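You operate a simulated robot arm through the tools that you are given. There is no shell and no other tool. Be economical: measure what you need, move in short steps, check, and stop when the job is done.

The job below is to be done with a simulated robot arm. You get a single attempt, and the scene is never put back.

Task
Set the controls near the top of the check bench. At the end: the crank of the wrap tester is set to at its stop; the yellow tension meter stands on top of the small grey capped spool; the switch of the magnifier is switched on; the red stop tag stands where the yellow tension meter stood; the magnifier is set to over the holder; whatever was shut is shut again. Leave all else as you found it, and nothing knocked over.

It is judged by the outcome, as a careful person would: the job done as asked, and still so three seconds after it is handed in. It fails if anything else is knocked over, pushed out of place, dropped, spilled or broken.

Robot
A 7-joint arm with a two-finger parallel gripper, fixed in place. Base frame: the origin is at the foot of the arm, x ahead of it, y to its left, z up; the work surface is at about z = 0.9. Lengths are in m, angles in rad, forces in N, time in s.
With the tool pointing down near the work surface it reaches from about 0.3 to 0.68 m from the base axis. Its first joint turns from -1.152 to 1.152 rad. Payload 1.57 kg.
Tool frame: the origin (TCP) lies between the finger pads and is the grasp point; the fingertips stand 0.03 m ahead of it; z points along the fingers, y is the line along which they close. Largest opening 0.11 m; finger width 0.024, thickness 0.012; the body of the gripper, 0.048 by 0.112 m, starts 0.078 m behind the TCP.
Orientation is told as [roll, pitch, yaw] about the base's x, y, z axes, in that order, counted from this pose: with the fingers straight down and closing along the base's y, the tool's x points along the base's -x, its y along +y and its z along -z.

Tools
- The arm moves only by the tool apply_moves. Its argument "increments" is a list of rows, each an object of numbers (a shift or turn left out is 0, a gripper value left out holds the last): "wx", "wy", "wz": the turn, a rotation vector about the tool's x, y, z in rad; "dx", "dy", "dz": the shift along the tool's x, y, z in m; "grip": the finger opening in m, from 0 to 0.11. In form: [{"wx": .., "wy": .., "wz": .., "dx": .., "dy": .., "dz": .., "grip": ..}, ...]. A call has 1 to 20 rows; each row shifts and turns the commanded pose from where the row before left it, along the tool's axes as they then stand. Rows are played at 5 a second. More than 0.05 m and 0.15 rad between two rows, or a gripper value outside its range, and nothing of the call is played. Where a pose cannot be reached the arm comes as near as it can. A force on the tool above 40 N (or 10 N above the force at the start of the call, whichever is more), or a blocked arm, ends the call early, and 0.2 s more pass. Each finger travels about 0.108 m/s and halts on what it meets, pressing with about 33 N; the grip force reading is that of the motor and also rises with nothing between the fingers. The clock runs only during rows and for 0.2 s after the last one: add rows that do not move to give the fingers time. It gives the time, the measured TCP pose, the force on the tool (base axes), the opening and the grip force at its end, in the units of the frame above (readings bear some noise).
- Cameras (640 x 400 px; columns grow to the right, rows downward): "scene" is fixed at [0.1676, -0.3883, 1.4245]; the picture's right is [0.79, -0.62, 0.00], its down [-0.23, -0.30, -0.93] and it looks along [0.57, 0.73, -0.38] (base axes); focal length 317 px, centre (320, 200). "wrist" rides on the gripper at [-0.036, 0, -0.08] in the tool frame; the picture's right is [0.00, -1.00, 0.00], its down [0.97, 0.00, -0.24] and it looks along [0.24, 0.00, 0.97] (tool axes); focal length 218 px, centre (320, 200).
- grab_frame(camera): a new picture of that camera. It takes no simulated time.
- measure_at(camera, pixels): there is no depth. For up to 12 entries [column, row, z] of the newest picture of that camera ("zoom" is the newest enlarged one), the place [x, y] in the base frame at which the ray of that pixel passes the height z, good to about 0.002 m. It takes no simulated time.
- inspect(camera, box): a new picture of the part [left, top, right, bottom] of that camera's present view, enlarged. It takes no simulated time.
- sign_off(): hands the job in; it is judged then, once.

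Work in short steps. Measure before you move; look again where a grasp or a placing could have gone wrong, and mend it. You have 80 turns and 54 pictures in all, those below and enlarged ones among them. Open the gripper and draw the arm clear of the work before you hand the job in, unless the task says otherwise; then end with one line.

The tools are called after "Request:" as a command line: name --argument value ..., lists and objects as JSON in quotes. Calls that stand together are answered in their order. apply_moves: Moves the arm, as the interface text tells. Its arguments: {"type":"object","properties":{"increments":{"type":"array","items":{"type":"object","properties":{"wx":{"type":"number"},"wy":{"type":"number"},"wz":{"type":"number"},"dx":{"type":"number"},"dy":{"type":"number"},"dz":{"type":"number"},"grip":{"type":"number"}}}}},"required":["increments"]} The other tools are called the same way: grab_frame (camera) takes a picture; measure_at (camera, pixels) gives the place at which the rays of pixels pass given heights; inspect (camera, box) takes an enlarged picture of a part of a camera's view; sign_off () hands the job in.

At the start:

```text
t: 0.0
position: [0.3572, -0.0491, 1.3173]
ee_rot: [0.001, -0.001, 0.001]
force: [-0.3, 1.0, 0.4]
width: 0.11
grip_force: 0.0
```

scene: 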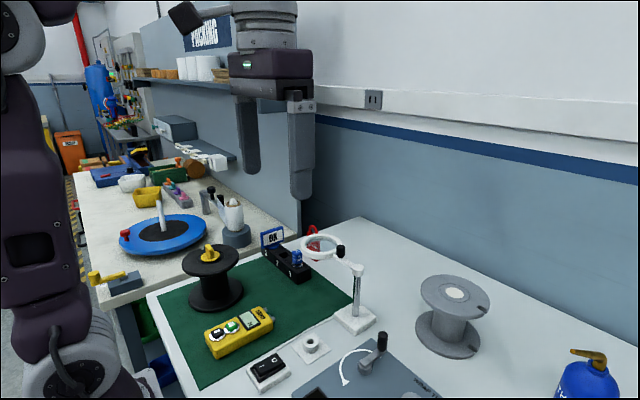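
wrist: 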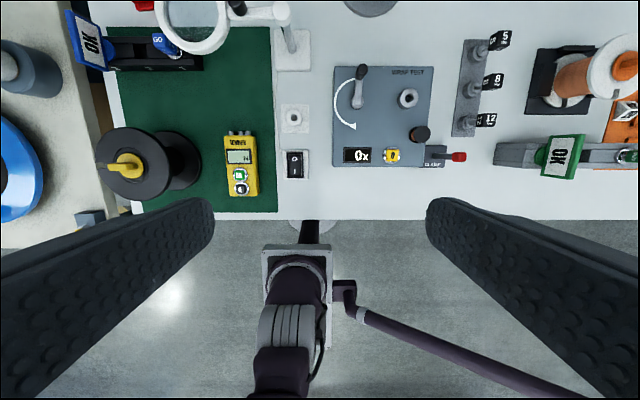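

The first pictures show a yellow meter on the green mat (wrist about 240,165), a wrap tester (wrist 385,115) and a magnifier (wrist 200,20). I enlarge these views to see the details.

Request:
inspect --camera "wrist" --box '[60, 0, 320, 220]'

Request:
inspect --camera "wrist" --box '[270, 0, 640, 220]'

Request:
inspect --camera "scene" --box '[150, 200, 500, 400]'

```text
1.82 times, centred on (190, 110) of wrist
```

zoom: 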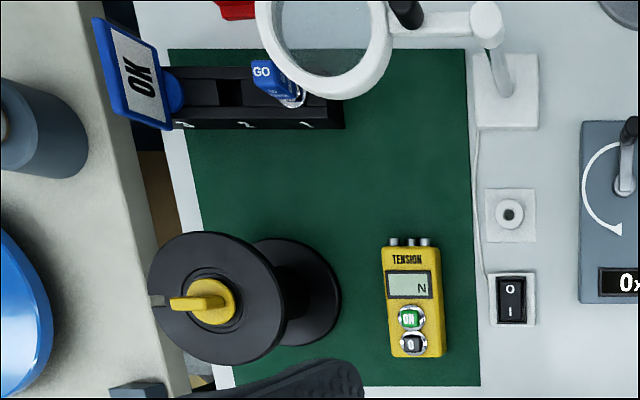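

```text
1.73 times, centred on (455, 110) of wrist
```

zoom: 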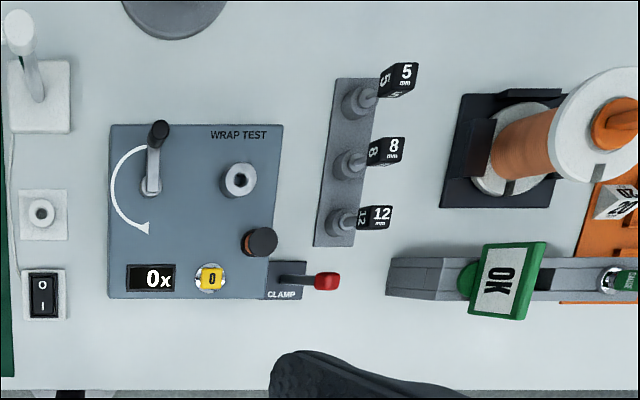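

```text
1.83 times, centred on (325, 300) of scene
```

zoom: 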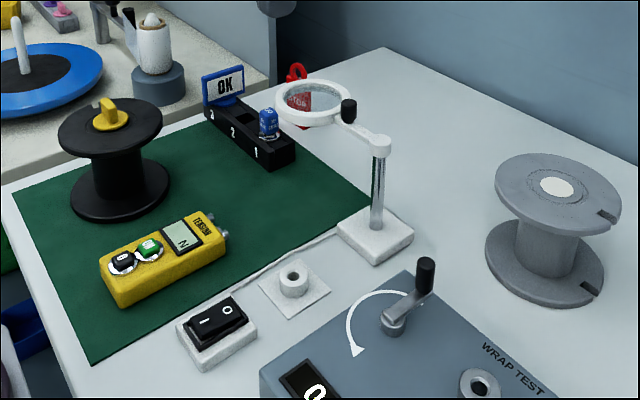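

I move forward and take a wider look at the back of the bench, for the stop tag and the grey spools.

Request:
apply_moves --increments '[{"dx": -0.04}, {"dx": -0.04}, {"dx": -0.04}, {"dx": -0.04}, {}]'

Request:
grab_frame --camera "wrist"

Request:
grab_frame --camera "scene"

```text
t: 1.2
position: [0.4872, -0.0496, 1.3067]
ee_rot: [-0.001, -0.002, -0.001]
force: [-0.1, -0.2, 0.0]
width: 0.1103
grip_force: 0.0
out of reach, approached as far as the arm can: row 3, 4
```

```text
48 pictures are left
```

wrist: 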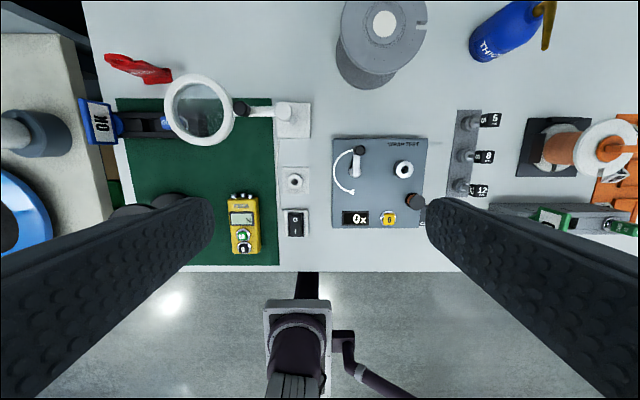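

```text
47 pictures are left
```

scene: 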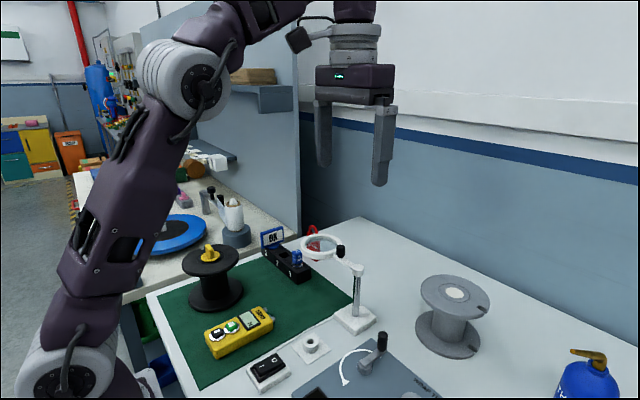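

The grey capped spool (wrist 383,35) and the red stop tag (wrist 140,68) are both visible. I enlarge both areas and measure.

Request:
inspect --camera "wrist" --box '[80, 0, 320, 150]'

Request:
inspect --camera "scene" --box '[250, 215, 410, 315]'

Request:
measure_at --camera "wrist" --pixels '[[295, 182, 0.92], [295, 182, 0.9], [243, 225, 0.93], [295, 223, 0.92], [358, 178, 0.94], [384, 24, 1.0], [294, 120, 0.9], [200, 108, 1.05], [240, 107, 1.08], [285, 110, 1.05], [140, 68, 0.95], [371, 60, 0.9]]'

Request:
measure_at --camera "scene" --pixels '[[355, 320, 0.91], [357, 268, 1.05], [340, 250, 1.06], [321, 246, 1.05], [455, 293, 1.0], [455, 293, 1.02], [446, 350, 0.9], [310, 344, 0.92], [382, 335, 0.98], [366, 365, 0.95]]'

```text
2.67 times, centred on (200, 75) of wrist
```

zoom: 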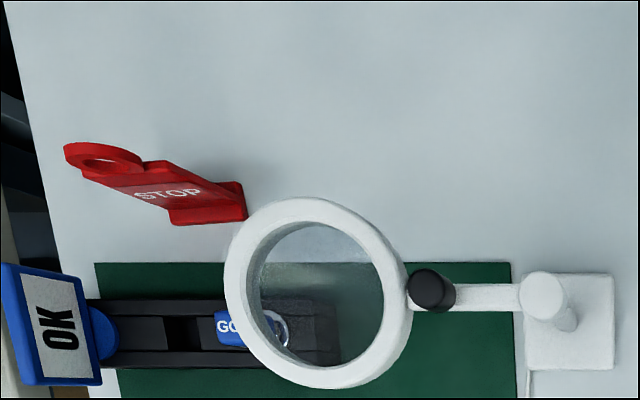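

```text
4.00 times, centred on (330, 265) of scene
```

zoom: 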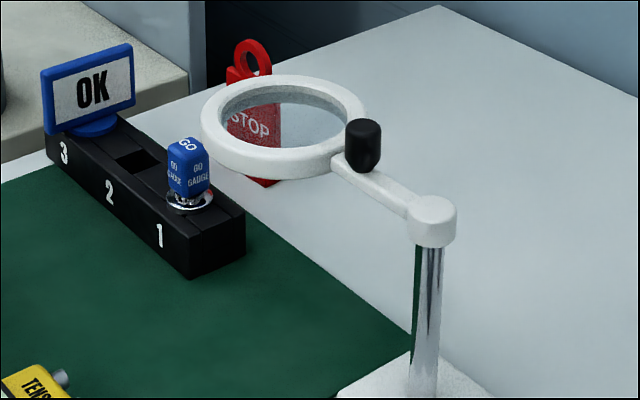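

```text
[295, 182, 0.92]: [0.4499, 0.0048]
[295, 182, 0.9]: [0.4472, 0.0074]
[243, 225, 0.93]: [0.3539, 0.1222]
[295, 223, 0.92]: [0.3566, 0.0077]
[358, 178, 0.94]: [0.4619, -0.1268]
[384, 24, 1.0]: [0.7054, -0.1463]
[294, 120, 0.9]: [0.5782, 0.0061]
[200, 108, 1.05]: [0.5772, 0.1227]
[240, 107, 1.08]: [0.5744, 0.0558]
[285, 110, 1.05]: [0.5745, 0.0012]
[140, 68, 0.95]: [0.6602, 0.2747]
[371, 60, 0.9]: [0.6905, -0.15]
```

```text
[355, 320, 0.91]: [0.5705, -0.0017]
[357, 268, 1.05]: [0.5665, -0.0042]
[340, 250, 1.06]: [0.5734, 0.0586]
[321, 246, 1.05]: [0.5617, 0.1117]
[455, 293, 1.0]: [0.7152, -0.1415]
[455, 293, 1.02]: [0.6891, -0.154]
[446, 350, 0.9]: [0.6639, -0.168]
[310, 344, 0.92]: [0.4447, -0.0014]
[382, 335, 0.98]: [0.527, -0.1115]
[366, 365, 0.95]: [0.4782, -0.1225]
```

Spool top is about (0.705,-0.147) at z 1.01, the holder about (0.447,0.006), and the magnifier pivot about (0.575,0). I drop lower over the tester, switch and holder for a closer look.

Request:
apply_moves --increments '[{"dz": 0.045, "dy": -0.01}, {"dz": 0.045, "dy": -0.01}, {"dz": 0.045, "dy": -0.01}, {"dx": -0.02}, {}]'

Request:
grab_frame --camera "wrist"

Request:
inspect --camera "scene" --box '[230, 300, 430, 400]'

```text
t: 2.4
position: [0.5067, -0.0805, 1.1705]
ee_rot: [0.001, -0.002, 0.001]
force: [0.4, -0.3, -0.3]
width: 0.1098
grip_force: 0.1
```

```text
44 pictures are left
```

wrist: 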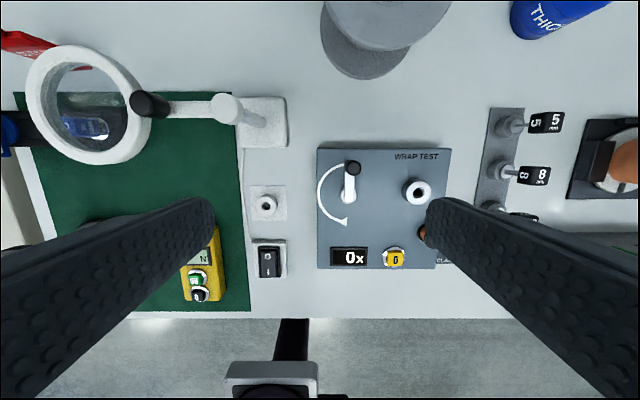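

```text
3.20 times, centred on (330, 350) of scene
```

zoom: 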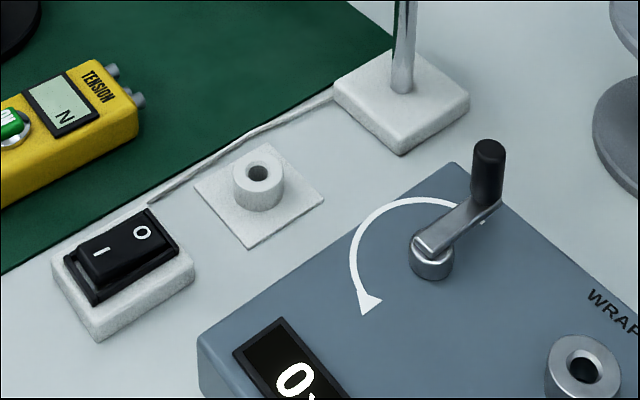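

I triangulate the crank knob, pivot, rocker and holder from both views.

Request:
measure_at --camera "wrist" --pixels '[[352, 166, 0.99], [352, 166, 1.01], [348, 195, 0.96], [266, 250, 0.935], [266, 272, 0.935], [267, 203, 0.925], [336, 223, 0.95], [228, 108, 1.06], [228, 108, 1.08], [148, 104, 1.08], [262, 240, 0.92], [97, 105, 1.06]]'

Request:
measure_at --camera "zoom" --pixels '[[490, 147, 0.99], [490, 147, 1.01], [433, 243, 0.96], [433, 243, 0.95], [142, 232, 0.93], [142, 232, 0.94], [98, 255, 0.93], [98, 255, 0.92], [259, 172, 0.925], [259, 172, 0.915], [485, 197, 0.97]]'

```text
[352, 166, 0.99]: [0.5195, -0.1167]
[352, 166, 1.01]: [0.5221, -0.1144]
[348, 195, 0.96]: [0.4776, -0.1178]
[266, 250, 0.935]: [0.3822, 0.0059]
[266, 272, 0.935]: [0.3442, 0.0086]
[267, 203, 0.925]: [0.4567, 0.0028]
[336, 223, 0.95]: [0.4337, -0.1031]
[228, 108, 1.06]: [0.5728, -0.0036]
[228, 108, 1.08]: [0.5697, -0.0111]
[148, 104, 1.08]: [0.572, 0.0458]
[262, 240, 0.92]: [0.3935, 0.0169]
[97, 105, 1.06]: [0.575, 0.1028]
```

```text
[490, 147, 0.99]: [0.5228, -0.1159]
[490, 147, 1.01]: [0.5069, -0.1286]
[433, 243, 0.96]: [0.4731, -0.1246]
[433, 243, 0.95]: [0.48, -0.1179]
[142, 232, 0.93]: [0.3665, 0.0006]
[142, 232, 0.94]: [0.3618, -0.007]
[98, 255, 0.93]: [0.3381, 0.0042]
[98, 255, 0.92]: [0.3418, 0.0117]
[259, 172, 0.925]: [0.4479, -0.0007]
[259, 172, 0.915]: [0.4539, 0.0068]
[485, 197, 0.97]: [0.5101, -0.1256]
```

The crank knob is at about (0.521,-0.116), z 0.958–0.99, and its pivot at (0.478,-0.118). The arrow runs counter-clockwise through +y to -x. I close the fingers and come down behind the knob on its -y side.

Request:
apply_moves --increments '[{"dx": -0.005, "dy": -0.035, "grip": 0}, {"dx": -0.003, "dy": -0.0345}, {"dz": 0.045}, {"dz": 0.045}, {"dz": 0.04}, {"dz": 0.04}, {}]'

Request:
inspect --camera "scene" --box '[280, 250, 480, 400]'

```text
t: 4.0
position: [0.5155, -0.1483, 0.9993]
ee_rot: [0.002, 0.0, 0.0]
force: [0.9, 0.0, 0.3]
width: 0.0
grip_force: 21.1
```

```text
2.67 times, centred on (380, 325) of scene
```

zoom: 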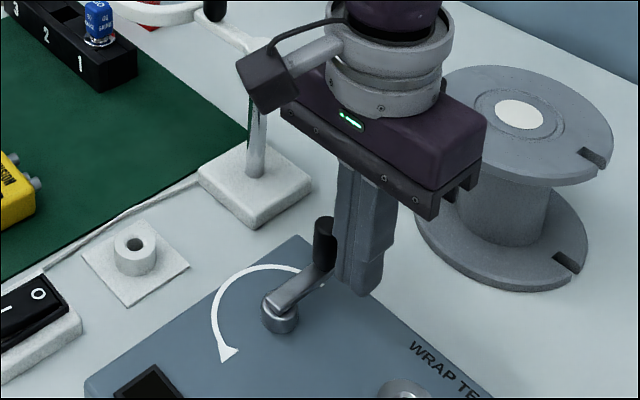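

The fingers stand beside the knob and clear of it. I push it along the arc.

Request:
apply_moves --increments '[{"dx": -0.0038, "dy": 0.015}, {"dx": -0.0027, "dy": 0.015}, {"dx": 0.0027, "dy": 0.015}, {"dx": 0.0076, "dy": 0.0133}, {"dx": 0.0117, "dy": 0.0097}, {"dx": 0.0144, "dy": 0.0053}, {}]'

Request:
inspect --camera "scene" --box '[280, 250, 480, 400]'

```text
t: 5.6
position: [0.4863, -0.0738, 0.9998]
ee_rot: [0.0, 0.001, 0.0]
force: [0.4, 0.7, 0.6]
width: 0.0001
grip_force: 21.5
```

```text
2.67 times, centred on (380, 325) of scene
```

zoom: 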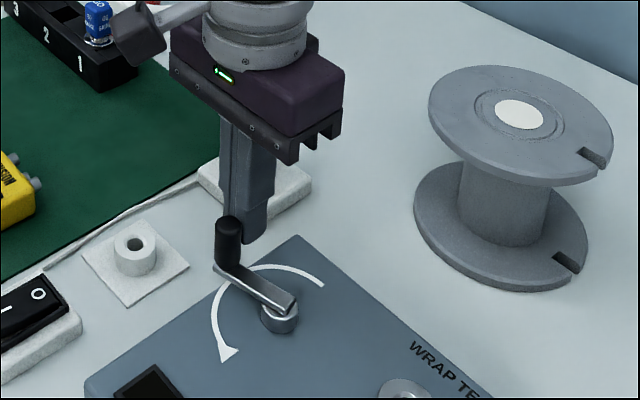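

The crank follows the fingers. I go on along the arc toward the arrow tip, in short steps.

Request:
apply_moves --increments '[{"dx": 0.0152}, {"dx": 0.0144, "dy": -0.0053}, {"dx": 0.0117, "dy": -0.0097}, {"dx": 0.005, "dy": -0.007}, {}]'

Request:
inspect --camera "scene" --box '[240, 250, 440, 400]'

```text
t: 6.8
position: [0.4402, -0.0968, 1.001]
ee_rot: [-0.002, 0.0, 0.0]
force: [-0.3, 0.3, -0.9]
width: 0.0
grip_force: 21.2
```

```text
2.67 times, centred on (340, 325) of scene
```

zoom: 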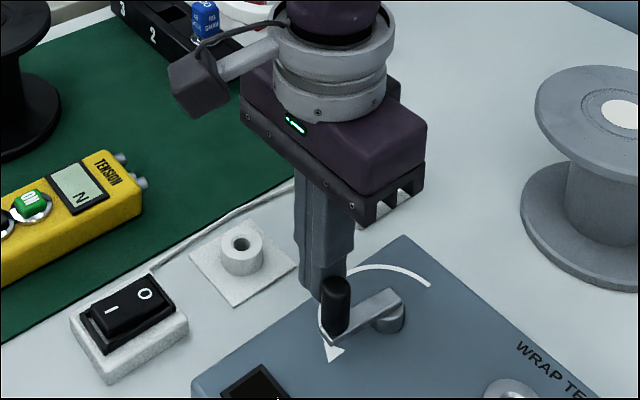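

Not blocked yet: the crank is at about 180° and the force is near zero. I creep further and watch the force.

Request:
apply_moves --increments '[{"dx": 0.003, "dy": -0.006}, {"dx": 0.002, "dy": -0.007}, {"dx": 0.001, "dy": -0.006}, {}]'

Request:
inspect --camera "scene" --box '[240, 250, 440, 400]'

```text
t: 7.4
position: [0.4372, -0.1015, 1.0004]
ee_rot: [0.008, -0.005, 0.008]
force: [0.7, 14.2, 5.4]
width: 0.0003
grip_force: 20.8
stopped in row 3: the force on the tool passed its limit (the readings are from after the stop); the commanded pose is now the measured one
```

```text
2.67 times, centred on (340, 325) of scene
```

zoom: 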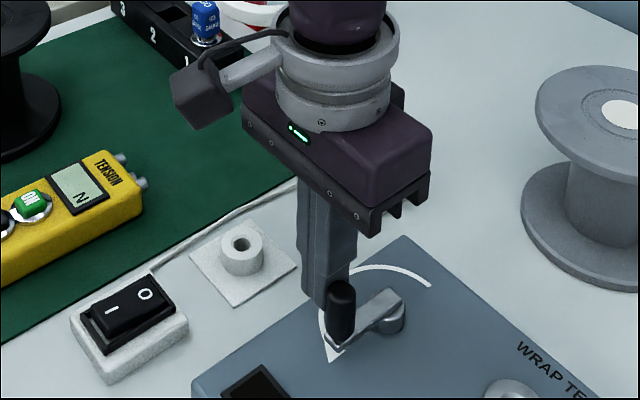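

The crank came to its stop (14 N residual, call halted). I back off, rise, and move above the "I" end of the switch at about (0.344,0.008).

Request:
apply_moves --increments '[{"dy": 0.01}, {"dy": 0.01, "dz": -0.03}, {"dz": -0.04}, {"dy": 0.03, "dx": 0.03}, {"dy": 0.03, "dx": 0.03}, {"dy": 0.03, "dx": 0.033}, {"dz": 0.04}, {"dz": 0.04}, {}]'

Request:
inspect --camera "scene" --box '[220, 300, 420, 400]'

Request:
grab_frame --camera "wrist"

```text
t: 9.4
position: [0.3427, 0.0063, 0.9914]
ee_rot: [0.008, -0.004, 0.006]
force: [0.4, -0.5, 0.1]
width: 0.0
grip_force: 21.5
```

```text
3.20 times, centred on (320, 350) of scene
```

zoom: 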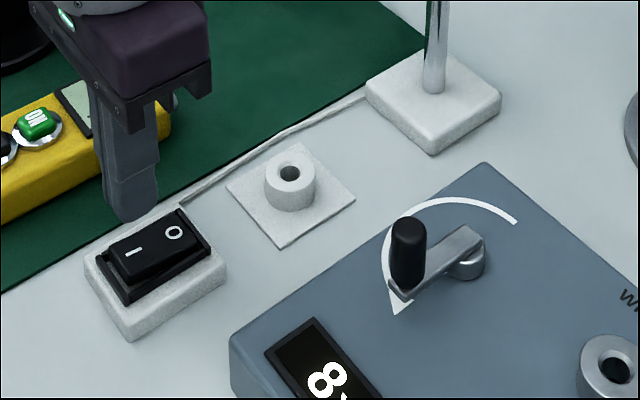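

```text
37 pictures are left
```

wrist: 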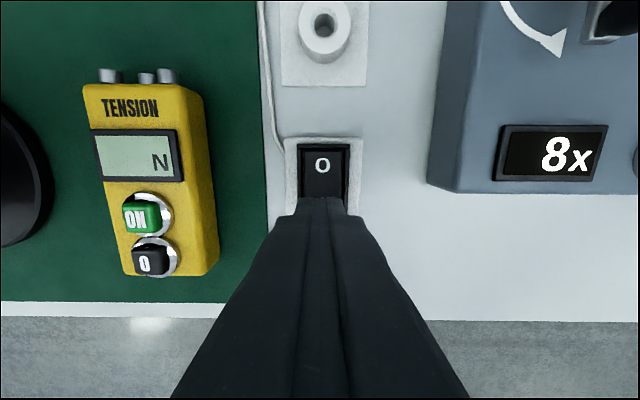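

The display now reads 8x. The near "I" end of the rocker is raised, so it is off. I press down in small steps.

Request:
apply_moves --increments '[{"dz": 0.012}, {"dz": 0.01}, {"dz": 0.006}, {"dz": 0.004}, {"dz": 0.004}, {"dz": 0.003}, {"dz": 0.003}]'

Request:
inspect --camera "scene" --box '[220, 300, 420, 400]'

```text
t: 10.6
position: [0.3437, 0.0063, 0.9583]
ee_rot: [0.007, -0.007, 0.007]
force: [-5.9, 0.1, 21.2]
width: 0.0
grip_force: 21.5
stopped in row 5: the force on the tool passed its limit (the readings are from after the stop); the commanded pose is now the measured one
```

```text
3.20 times, centred on (320, 350) of scene
```

zoom: 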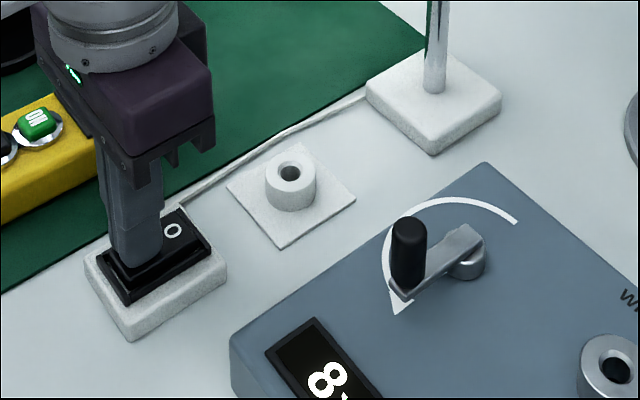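

The press met a hard stop at tip z 0.928. I lift, open the fingers, and move back above the switch and meter to check.

Request:
apply_moves --increments '[{"dz": -0.04}, {"dz": -0.05}, {"dz": -0.05, "grip": 0.11}, {"dx": -0.03, "dy": 0.035}, {"dx": -0.03, "dy": 0.035}, {"dy": 0.02}, {}]'

Request:
inspect --camera "scene" --box '[180, 290, 380, 400]'

Request:
grab_frame --camera "wrist"

```text
t: 12.2
position: [0.4029, 0.0959, 1.0977]
ee_rot: [0.007, -0.007, 0.006]
force: [1.2, 0.3, 0.0]
width: 0.1101
grip_force: 0.0
```

```text
3.20 times, centred on (280, 345) of scene
```

zoom: 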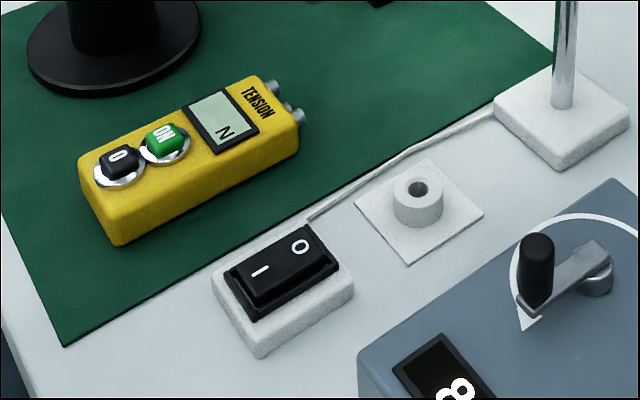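

```text
34 pictures are left
```

wrist: 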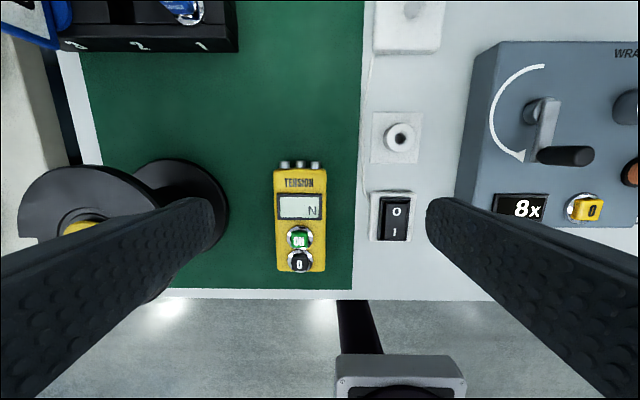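

Compared with before, the I mark sits about 3 zoom px lower and the O mark about 3 px higher, so the rocker tilted. I zoom in to confirm and measure the meter.

Request:
inspect --camera "scene" --box '[240, 345, 296, 390]'

Request:
measure_at --camera "wrist" --pixels '[[274, 172, 0.93], [318, 170, 0.93], [278, 271, 0.93], [325, 271, 0.93], [299, 239, 0.935], [299, 262, 0.935], [353, 272, 0.9], [355, 190, 0.9], [299, 164, 0.92]]'

Request:
measure_at --camera "scene" --pixels '[[206, 338, 0.93], [237, 313, 0.93], [273, 320, 0.93], [217, 359, 0.9], [214, 343, 0.93], [205, 333, 0.93], [217, 343, 0.93]]'

```text
8.89 times, centred on (268, 368) of scene
```

zoom: 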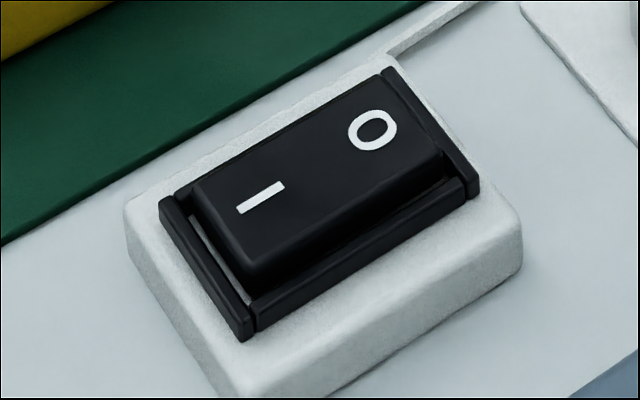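

```text
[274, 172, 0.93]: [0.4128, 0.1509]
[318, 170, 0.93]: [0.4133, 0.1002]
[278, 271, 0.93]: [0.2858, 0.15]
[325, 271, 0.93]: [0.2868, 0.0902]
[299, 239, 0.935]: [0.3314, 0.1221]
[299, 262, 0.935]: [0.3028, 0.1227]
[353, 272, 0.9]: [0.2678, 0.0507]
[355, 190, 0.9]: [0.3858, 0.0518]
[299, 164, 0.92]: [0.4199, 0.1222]
```

```text
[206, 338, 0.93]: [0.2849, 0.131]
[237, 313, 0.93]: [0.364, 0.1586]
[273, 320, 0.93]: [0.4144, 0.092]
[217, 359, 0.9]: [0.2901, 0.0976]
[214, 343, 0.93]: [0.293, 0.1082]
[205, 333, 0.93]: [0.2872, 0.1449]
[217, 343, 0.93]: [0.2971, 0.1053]
```

Whether the rocker really tilted is not certain from this view. I measure its frame and take a wrist enlargement.

Request:
measure_at --camera "zoom" --pixels '[[160, 200, 0.92], [245, 338, 0.92], [480, 195, 0.92], [385, 72, 0.92], [195, 190, 0.925], [250, 265, 0.925], [440, 150, 0.925], [380, 75, 0.925], [262, 197, 0.925], [372, 130, 0.925], [235, 398, 0.9], [125, 205, 0.92]]'

Request:
inspect --camera "wrist" --box '[360, 180, 430, 250]'

Request:
measure_at --camera "wrist" --pixels '[[379, 194, 0.92], [409, 194, 0.92], [380, 241, 0.92], [413, 241, 0.92], [396, 212, 0.925], [396, 232, 0.925], [370, 192, 0.915], [413, 193, 0.915]]'

```text
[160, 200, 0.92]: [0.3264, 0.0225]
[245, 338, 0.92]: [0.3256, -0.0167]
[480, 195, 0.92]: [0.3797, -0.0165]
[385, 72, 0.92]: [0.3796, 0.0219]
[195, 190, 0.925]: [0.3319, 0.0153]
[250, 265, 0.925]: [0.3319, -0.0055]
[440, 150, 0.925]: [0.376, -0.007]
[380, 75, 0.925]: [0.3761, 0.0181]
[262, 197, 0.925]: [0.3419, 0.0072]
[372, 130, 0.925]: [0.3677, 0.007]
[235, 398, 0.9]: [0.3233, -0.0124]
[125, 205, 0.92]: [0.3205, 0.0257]
```

```text
5.71 times, centred on (395, 215) of wrist
```

zoom: 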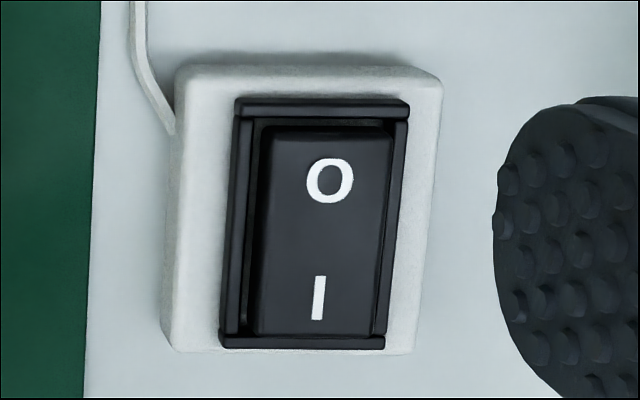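

```text
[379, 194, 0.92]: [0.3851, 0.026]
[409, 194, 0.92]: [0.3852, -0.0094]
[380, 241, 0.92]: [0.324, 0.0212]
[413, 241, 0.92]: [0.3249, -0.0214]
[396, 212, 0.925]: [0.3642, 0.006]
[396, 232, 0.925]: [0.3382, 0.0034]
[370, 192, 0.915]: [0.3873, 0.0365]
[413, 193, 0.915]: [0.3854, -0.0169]
```

The frame centre is (0.353,0.003), so my first press at y=0.006 may have partly met the frame. I press again at (0.346,0.003); that does no harm if it is already on.

Request:
apply_moves --increments '[{"dx": 0.028, "dy": -0.046, "grip": 0}, {"dx": 0.029, "dy": -0.047}, {}, {"dz": 0.045}, {"dz": 0.045}, {"dz": 0.035}, {"dz": 0.006}, {"dz": 0.003}, {"dz": 0.002}]'

```text
refused: row 1 steps farther than a row can; nothing moved
```

I split that move into smaller rows.

Request:
apply_moves --increments '[{"dx": 0.019, "dy": -0.031, "grip": 0}, {"dx": 0.019, "dy": -0.031}, {"dx": 0.019, "dy": -0.031}, {}, {"dz": 0.045}, {"dz": 0.045}, {"dz": 0.035}, {"dz": 0.006}, {"dz": 0.003}, {"dz": 0.002}]'

Request:
inspect --camera "scene" --box '[240, 345, 296, 390]'

```text
t: 14.4
position: [0.3464, 0.0025, 0.9607]
ee_rot: [0.007, -0.007, 0.006]
force: [-0.9, -0.4, 0.6]
width: 0.0001
grip_force: 21.2
```

```text
8.89 times, centred on (268, 368) of scene
```

zoom: 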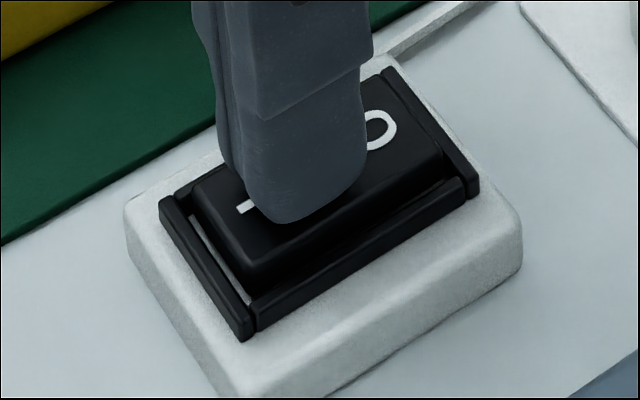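

No contact yet at tip z 0.931. I shift 4 mm toward the I end and go on down in 1.5 mm steps.

Request:
apply_moves --increments '[{"dx": 0.004}, {"dz": 0.0015}, {"dz": 0.0015}, {"dz": 0.0015}]'

Request:
inspect --camera "scene" --box '[240, 345, 296, 390]'

```text
t: 15.5
position: [0.3416, 0.0038, 0.9588]
ee_rot: [0.007, -0.009, 0.005]
force: [-4.2, -0.2, 12.3]
width: 0.0
grip_force: 21.1
stopped in row 4: the force on the tool passed its limit (the readings are from after the stop); the commanded pose is now the measured one
```

```text
8.89 times, centred on (268, 368) of scene
```

zoom: 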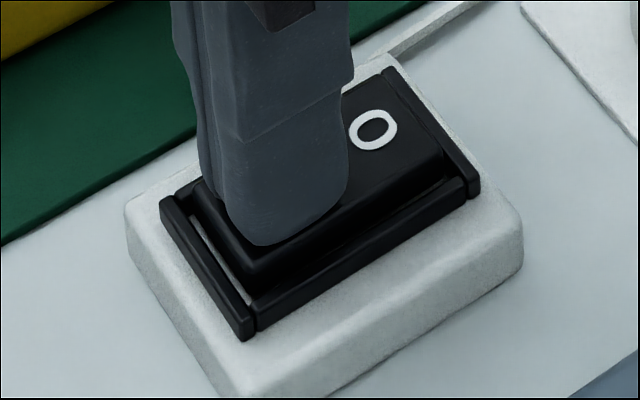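

The tip sits fully on the rocker's I end, and the contact is hard with the force tilted to -x, which fits I being down. I lift, open, and look at the rocker from a different side.

Request:
apply_moves --increments '[{"dz": -0.05}, {"dz": -0.04, "grip": 0.11}, {"dy": 0.05, "wx": 0.12}, {"dy": 0.04, "wx": 0.12}, {"wx": 0.12, "dy": 0.03}, {"wx": 0.12, "dx": -0.03}, {}]'

Request:
grab_frame --camera "wrist"

Request:
inspect --camera "scene" --box '[240, 345, 296, 390]'

```text
t: 17.1
position: [0.3713, 0.1196, 1.0371]
ee_rot: [-0.474, -0.011, 0.006]
force: [-0.4, -0.7, 0.0]
width: 0.1104
grip_force: 0.1
```

```text
29 pictures are left
```

wrist: 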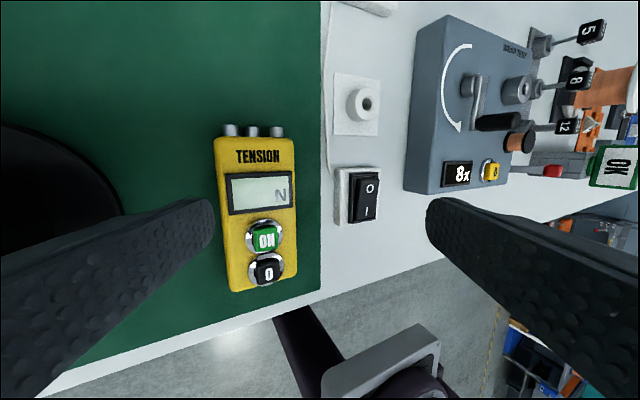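

```text
8.89 times, centred on (268, 368) of scene
```

zoom: 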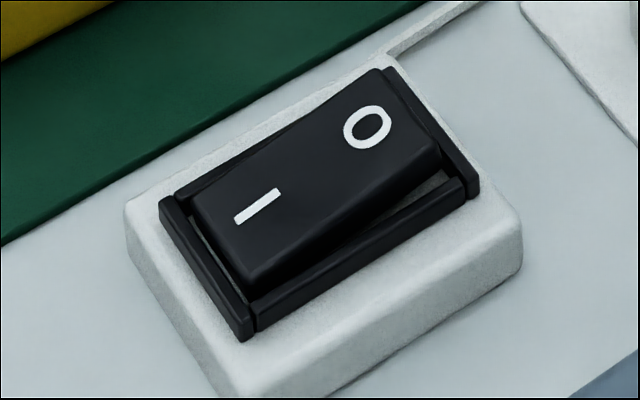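

Now the rocker has clearly flipped: O is raised and I is down, so the switch is on. Next is the meter, centred near (0.349,0.122) and about 0.05 wide; I level the tool, pitch it 0.25 rad outward for later reach, and come over it.

Request:
apply_moves --increments '[{"wx": -0.12, "dz": -0.02, "grip": 0.085}, {"wx": -0.12}, {"wx": -0.12}, {"wx": -0.12}, {"wy": -0.125}, {"wy": -0.125}, {}]'

Request:
grab_frame --camera "wrist"

```text
t: 18.7
position: [0.3697, 0.1306, 1.0557]
ee_rot: [0.008, -0.263, 0.004]
force: [-0.5, 0.6, 0.8]
width: 0.0853
grip_force: 0.0
```

```text
27 pictures are left
```

wrist: 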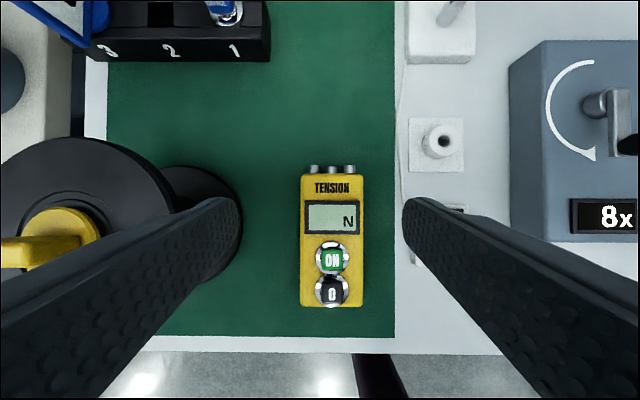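

The camera now looks straight down at the meter, whose edges are columns 301–364 and rows 173–305. I measure it.

Request:
measure_at --camera "wrist" --pixels '[[301, 175, 0.93], [363, 175, 0.93], [300, 305, 0.93], [364, 305, 0.93], [300, 305, 0.9], [364, 305, 0.9], [332, 240, 0.93], [332, 240, 0.92], [242, 215, 0.9], [242, 215, 0.94]]'

Request:
measure_at --camera "scene" --pixels '[[206, 333, 0.925], [262, 307, 0.925], [273, 319, 0.925], [217, 344, 0.925], [217, 359, 0.9]]'

```text
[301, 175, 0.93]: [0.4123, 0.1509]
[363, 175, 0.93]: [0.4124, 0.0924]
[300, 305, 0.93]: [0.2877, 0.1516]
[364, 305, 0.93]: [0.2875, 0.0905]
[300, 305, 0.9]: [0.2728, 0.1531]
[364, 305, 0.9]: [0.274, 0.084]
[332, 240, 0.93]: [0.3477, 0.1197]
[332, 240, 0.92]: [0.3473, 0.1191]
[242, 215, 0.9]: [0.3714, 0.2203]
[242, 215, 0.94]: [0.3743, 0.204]
```

```text
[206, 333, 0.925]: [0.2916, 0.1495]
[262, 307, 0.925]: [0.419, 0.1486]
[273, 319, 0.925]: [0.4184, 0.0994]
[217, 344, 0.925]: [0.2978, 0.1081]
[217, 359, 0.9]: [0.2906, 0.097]
```

The meter centre is (0.350,0.121) and it is about 0.058 wide. I move to x 0.33 and straight down astride it.

Request:
apply_moves --increments '[{"dx": 0.0386, "dz": -0.0104, "dy": -0.0095}, {}, {"dx": 0.00755, "dz": 0.028}, {"dx": 0.00755, "dz": 0.028}, {"dx": 0.00755, "dz": 0.028}, {"dx": 0.00755, "dz": 0.028}, {}]'

Request:
inspect --camera "scene" --box '[160, 250, 340, 400]'

```text
t: 20.1
position: [0.3679, 0.1342, 0.964]
ee_rot: [0.011, -0.261, 0.001]
force: [-21.1, -0.3, 64.5]
width: 0.0839
grip_force: 0.1
out of reach, approached as far as the arm can: row 3, 4, 5
stopped in row 7: the force on the tool passed its limit (the readings are from after the stop); the commanded pose is now the measured one
```

```text
2.67 times, centred on (250, 325) of scene
```

zoom: 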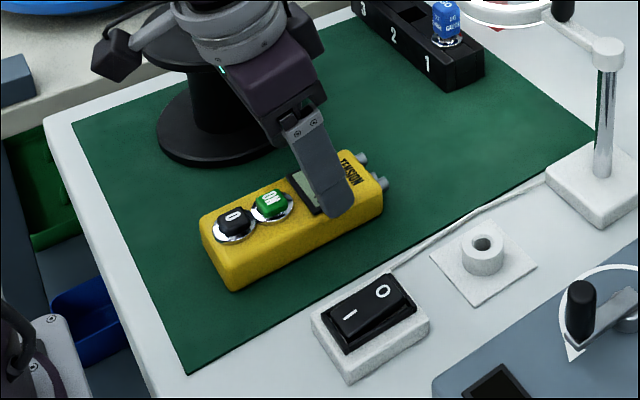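

The arm's near limit with this tilt pushed the tool to (0.368,0.134), and one finger came down on the meter's edge. I lift straight up at once and check the meter.

Request:
apply_moves --increments '[{"dx": -0.0078, "dz": -0.029}, {"dx": -0.0078, "dz": -0.029}, {"dx": -0.0078, "dz": -0.029}, {"wy": 0.13}, {"wy": 0.13}, {}]'

Request:
grab_frame --camera "wrist"

Request:
inspect --camera "scene" --box '[160, 250, 340, 400]'

```text
t: 21.5
position: [0.3686, 0.1342, 1.0546]
ee_rot: [0.012, -0.001, 0.008]
force: [0.6, 0.3, 0.6]
width: 0.0852
grip_force: 0.1
```

```text
25 pictures are left
```

wrist: 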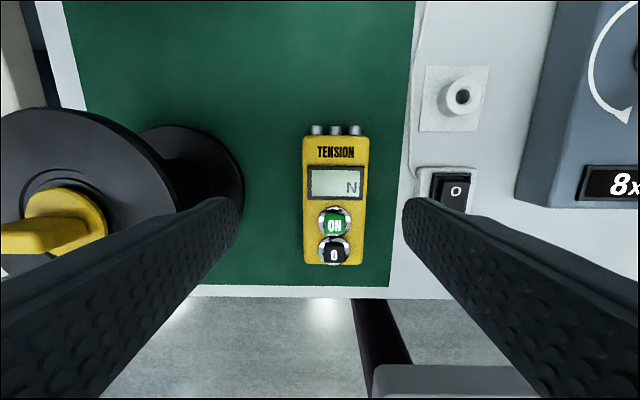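

```text
2.67 times, centred on (250, 325) of scene
```

zoom: 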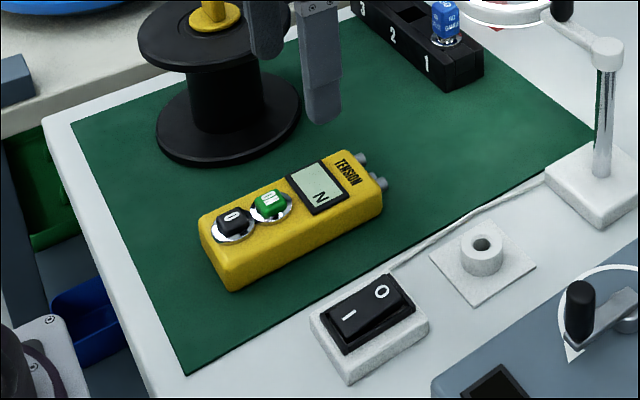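

The meter is unharmed and has not moved, and the tool is vertical again. I shift to (0.345,0.121) and check the pose before going down.

Request:
apply_moves --increments '[{"dx": 0.0236, "dy": -0.0135, "grip": 0.09}, {"dz": 0.04}, {}]'

Request:
grab_frame --camera "wrist"

```text
t: 22.3
position: [0.3461, 0.1184, 1.0151]
ee_rot: [0.01, -0.001, 0.006]
force: [-0.2, 1.3, 0.2]
width: 0.09
grip_force: 0.1
```

```text
23 pictures are left
```

wrist: 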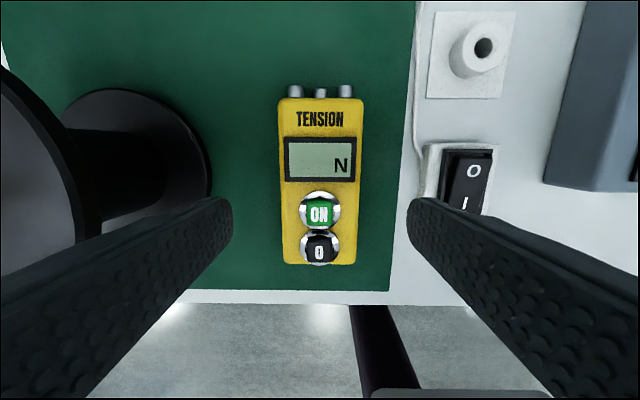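

The meter is centred between the fingers at columns 278–363. I go down to z 0.94 and close.

Request:
apply_moves --increments '[{"dz": 0.035}, {"dz": 0.025}, {"dz": 0.015}, {}, {"grip": 0.03}, {}, {}, {}]'

```text
t: 24.1
position: [0.346, 0.1195, 0.9398]
ee_rot: [0.011, -0.002, 0.004]
force: [0.4, 1.0, -0.7]
width: 0.0615
grip_force: 33.3
```

It is held at 0.0615 m. I lift it 3 cm, carry it forward 0.11 m on the mat, and set it down to regrasp with tilt.

Request:
apply_moves --increments '[{"dz": -0.03}, {"dx": -0.04}, {"dx": -0.04}, {"dx": -0.03}, {}, {"dz": 0.015}, {"dz": 0.012}, {}]'

Request:
inspect --camera "scene" --box '[180, 230, 400, 380]'

```text
t: 25.9
position: [0.4548, 0.1205, 0.9417]
ee_rot: [0.011, 0.0, 0.003]
force: [0.4, 0.5, -3.6]
width: 0.0613
grip_force: 32.8
```

```text
2.67 times, centred on (290, 305) of scene
```

zoom: 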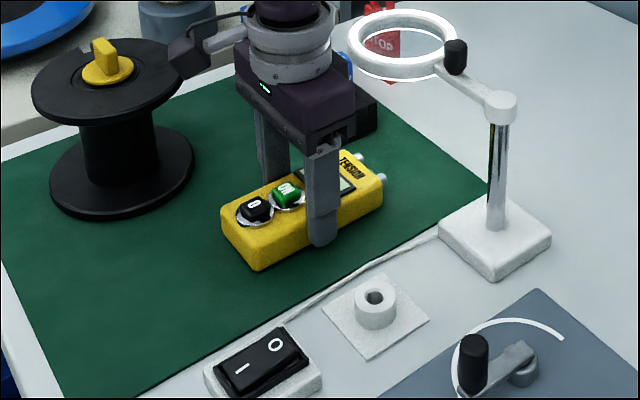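

The lens ring now glows, so the lamp is on. I set the meter down the last 2 mm, release it, tilt the tool 0.39 rad outward, and regrip.

Request:
apply_moves --increments '[{"dz": 0.0018}, {"grip": 0.085}, {}, {"wy": -0.13}, {"wy": -0.13}, {"wy": -0.13}, {}]'

Request:
inspect --camera "scene" --box '[180, 230, 400, 380]'

```text
t: 27.5
position: [0.4534, 0.1198, 0.9413]
ee_rot: [0.012, -0.395, 0.002]
force: [-0.7, 0.3, 0.7]
width: 0.0849
grip_force: 0.0
```

```text
2.67 times, centred on (290, 305) of scene
```

zoom: 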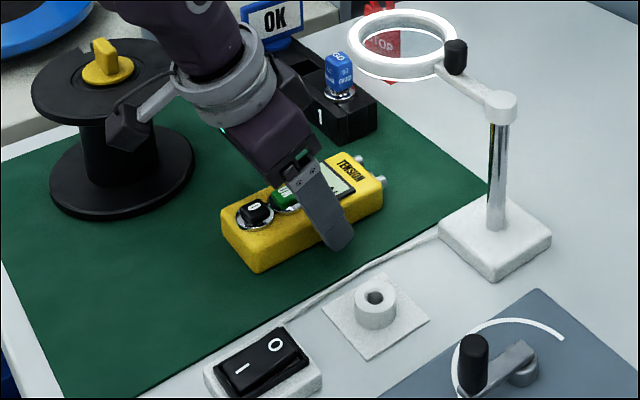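

The fingers straddle the meter at pitch -0.395. I grip, lift 4 cm, move to y=0 (clear of the lens ring), then lift to carrying height.

Request:
apply_moves --increments '[{"grip": 0.03}, {}, {}, {}, {"dx": -0.0154, "dz": -0.0369}, {"dy": -0.04}, {"dy": -0.04}, {"dy": -0.04}, {"dx": -0.0135, "dz": -0.0323}, {"dx": -0.0135, "dz": -0.0323}, {"dx": -0.0135, "dz": -0.0323}, {}]'

Request:
inspect --camera "scene" --box '[200, 150, 520, 400]'

```text
t: 30.1
position: [0.4561, 0.0003, 1.085]
ee_rot: [0.012, -0.393, 0.002]
force: [0.2, 0.6, -4.2]
width: 0.0615
grip_force: 33.2
```

```text
1.60 times, centred on (360, 275) of scene
```

zoom: 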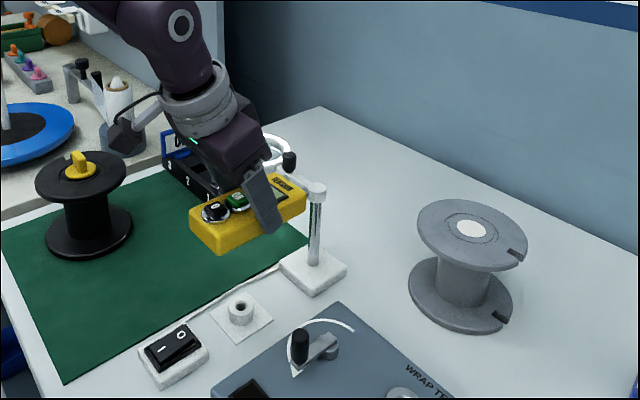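

The meter is held level. I move across to y=-0.147, yaw -0.2 rad about vertical, and begin forward over the spool.

Request:
apply_moves --increments '[{"dy": -0.049}, {"dy": -0.049}, {"dy": -0.049}, {"wx": 0.0385, "wz": 0.0925}, {"wx": 0.0385, "wz": 0.0925}, {"dx": -0.0443, "dz": 0.0185, "dy": 0.0097}, {"dx": -0.0443, "dz": 0.0185, "dy": 0.0097}, {"dx": -0.0443, "dz": 0.0185, "dy": 0.0097}, {}]'

```text
t: 32.1
position: [0.6041, -0.1461, 1.083]
ee_rot: [0.013, -0.39, -0.2]
force: [-1.0, 0.1, -3.0]
width: 0.0617
grip_force: 32.5
```

Tracking well, so I take the last 0.096 m forward.

Request:
apply_moves --increments '[{"dx": -0.0443, "dz": 0.0185, "dy": 0.0097}, {"dx": -0.0443, "dz": 0.0185, "dy": 0.0097}, {}]'

Request:
inspect --camera "scene" --box '[340, 180, 560, 380]'

Request:
grab_frame --camera "wrist"

```text
t: 32.9
position: [0.7033, -0.1475, 1.082]
ee_rot: [0.01, -0.389, -0.199]
force: [0.0, -0.6, -3.4]
width: 0.0614
grip_force: 33.1
```

```text
2.00 times, centred on (450, 280) of scene
```

zoom: 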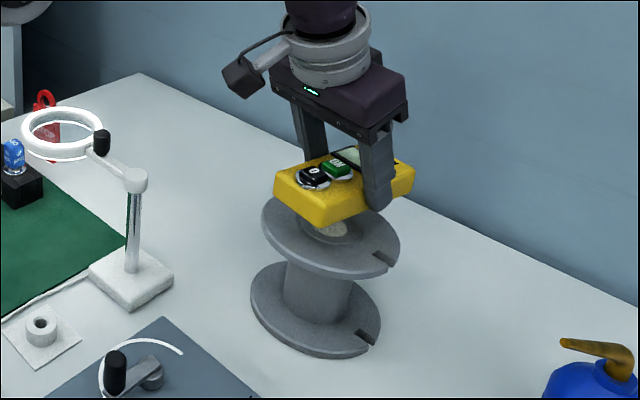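

```text
18 pictures are left
```

wrist: 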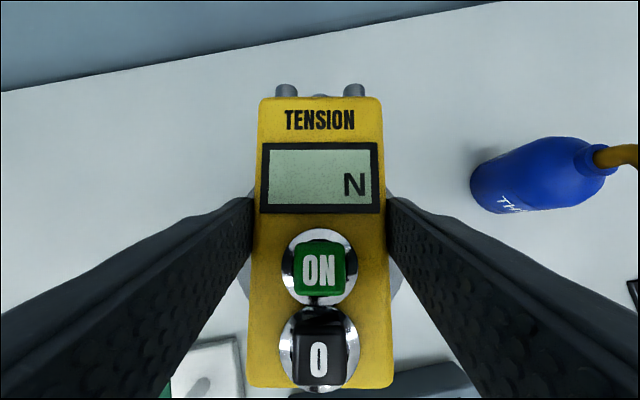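

The meter is over the spool with its centre at about (0.708,-0.149). I lower it 28 mm, then feel for contact in 2 mm steps.

Request:
apply_moves --increments '[{"dx": 0.0053, "dz": 0.013}, {"dx": 0.0053, "dz": 0.013}, {}, {"dx": 0.00076, "dz": 0.00185}, {"dx": 0.00076, "dz": 0.00185}, {}]'

Request:
inspect --camera "scene" --box '[420, 240, 500, 310]'

```text
t: 34.3
position: [0.7026, -0.1454, 1.0492]
ee_rot: [0.011, -0.389, -0.199]
force: [-0.1, -0.3, -2.5]
width: 0.0616
grip_force: 33.1
```

```text
5.71 times, centred on (460, 275) of scene
```

zoom: 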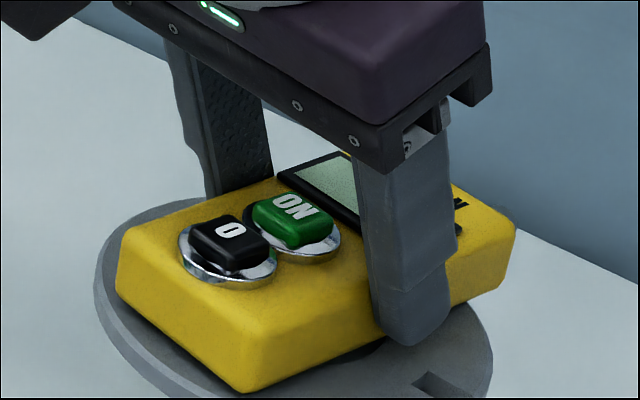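

Very near contact (load -2.5 N). I go down in 1 mm steps.

Request:
apply_moves --increments '[{"dx": 0.0004, "dz": 0.00095}, {"dx": 0.0004, "dz": 0.00095}, {}]'

```text
t: 35.1
position: [0.7033, -0.1464, 1.048]
ee_rot: [0.008, -0.39, -0.199]
force: [0.2, 0.1, -0.4]
width: 0.0616
grip_force: 32.6
```

Request:
apply_moves --increments '[{"dx": 0.0004, "dz": 0.00095}, {}]'

```text
t: 35.7
position: [0.7027, -0.1473, 1.048]
ee_rot: [0.01, -0.393, -0.199]
force: [1.3, 1.1, 4.2]
width: 0.0616
grip_force: 33.5
```

Contact, +4 N, so the meter rests on the spool. I open to 0.085 and withdraw along the tool axis.

Request:
apply_moves --increments '[{"grip": 0.07}, {"grip": 0.085}, {}, {"dz": -0.04}, {"dz": -0.045}, {"dz": -0.045}, {}]'

Request:
inspect --camera "scene" --box '[340, 200, 540, 380]'

```text
t: 37.3
position: [0.6515, -0.1401, 1.1686]
ee_rot: [0.009, -0.391, -0.199]
force: [0.1, -0.3, 0.4]
width: 0.0849
grip_force: 0.1
```

```text
2.22 times, centred on (440, 290) of scene
```

zoom: 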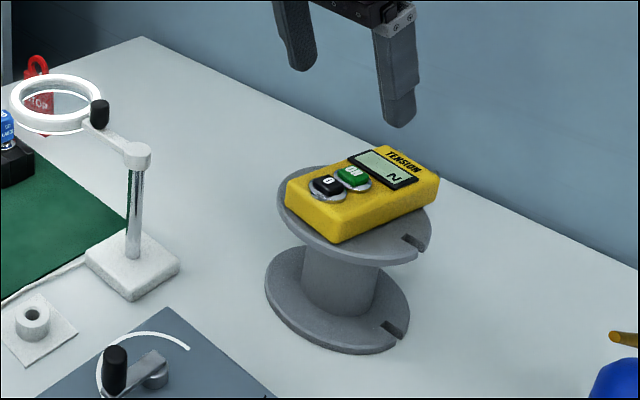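

The meter stands squarely on the spool. Next is the magnifier; I triangulate its knob (zoom 98,103), ring and pivot heights.

Request:
measure_at --camera "zoom" --pixels '[[98, 102, 1.07], [98, 102, 1.09], [98, 102, 1.11], [98, 128, 1.05], [98, 128, 1.06], [137, 150, 1.06], [137, 150, 1.08], [58, 102, 1.05], [58, 102, 1.06], [134, 258, 0.915], [33, 305, 0.918]]'

```text
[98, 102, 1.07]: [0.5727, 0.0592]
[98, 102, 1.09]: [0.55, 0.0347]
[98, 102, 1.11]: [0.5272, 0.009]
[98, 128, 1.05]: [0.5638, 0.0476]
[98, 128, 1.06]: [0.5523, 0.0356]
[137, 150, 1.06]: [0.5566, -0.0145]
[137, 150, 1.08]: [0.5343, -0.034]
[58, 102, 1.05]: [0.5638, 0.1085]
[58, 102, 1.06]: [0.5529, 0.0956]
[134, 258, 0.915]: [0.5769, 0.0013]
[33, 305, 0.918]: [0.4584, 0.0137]
```

Knob top is about (0.572,0.053,1.074), pivot (0.575,0). I retreat, bring the tool vertical, close the fingers, and position high above.

Request:
apply_moves --increments '[{"dx": 0.0443, "dz": -0.0185}, {"dx": 0.0443, "dz": -0.0185}, {"wx": -0.0385, "wz": -0.0925, "grip": 0}, {"wx": -0.0385, "wz": -0.0925}, {"wy": 0.13}, {"wy": 0.13}, {"wy": 0.131}, {}]'

```text
t: 39.1
position: [0.5601, -0.1181, 1.1671]
ee_rot: [0.01, 0.0, 0.006]
force: [-0.5, -0.3, -1.1]
width: 0.0
grip_force: 20.9
```

Request:
apply_moves --increments '[{"dy": 0.043}, {"dy": 0.043}, {"dy": 0.043}, {"dy": 0.042}, {"dz": 0.042}, {"dx": -0.024}, {"dx": -0.024}, {}]'

Request:
inspect --camera "scene" --box '[260, 160, 440, 340]'

```text
t: 40.9
position: [0.6076, 0.0525, 1.1256]
ee_rot: [0.01, -0.001, 0.005]
force: [0.0, -0.5, 0.0]
width: 0.0
grip_force: 21.3
```

```text
2.22 times, centred on (350, 250) of scene
```

zoom: 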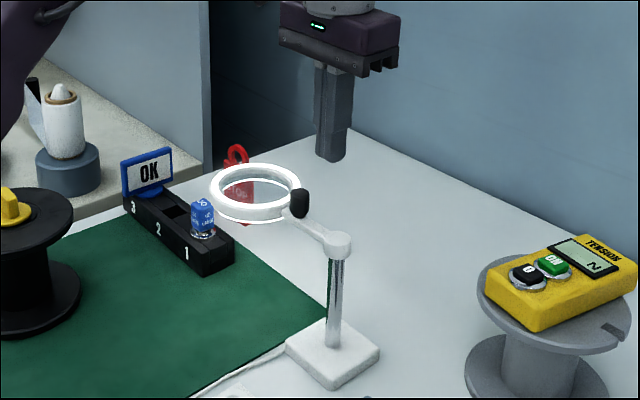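

The fingers are behind the knob on the +x side. I descend to tip z 1.053 and sweep along the arc.

Request:
apply_moves --increments '[{"dz": 0.043}, {}, {"dx": 0.006, "dy": -0.0066}, {"dx": 0.0173, "dy": 0.0063}, {"dx": 0.0184}, {"dx": 0.0173, "dy": -0.0063}, {}]'

Request:
inspect --camera "scene" --box '[230, 180, 430, 380]'

```text
t: 42.5
position: [0.5492, 0.0448, 1.0852]
ee_rot: [0.007, -0.005, 0.002]
force: [23.2, -20.0, -3.3]
width: 0.0
grip_force: 21.3
```

```text
2.00 times, centred on (330, 280) of scene
```

zoom: 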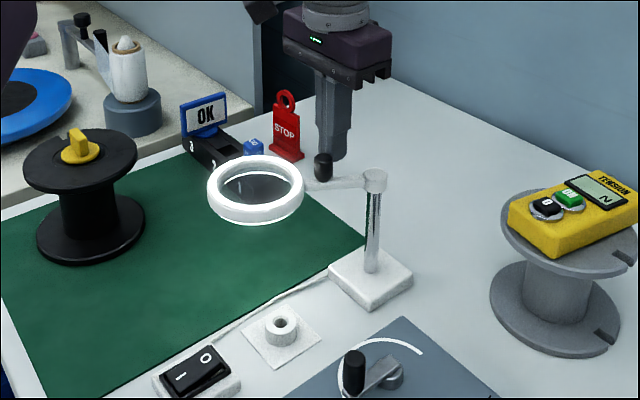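

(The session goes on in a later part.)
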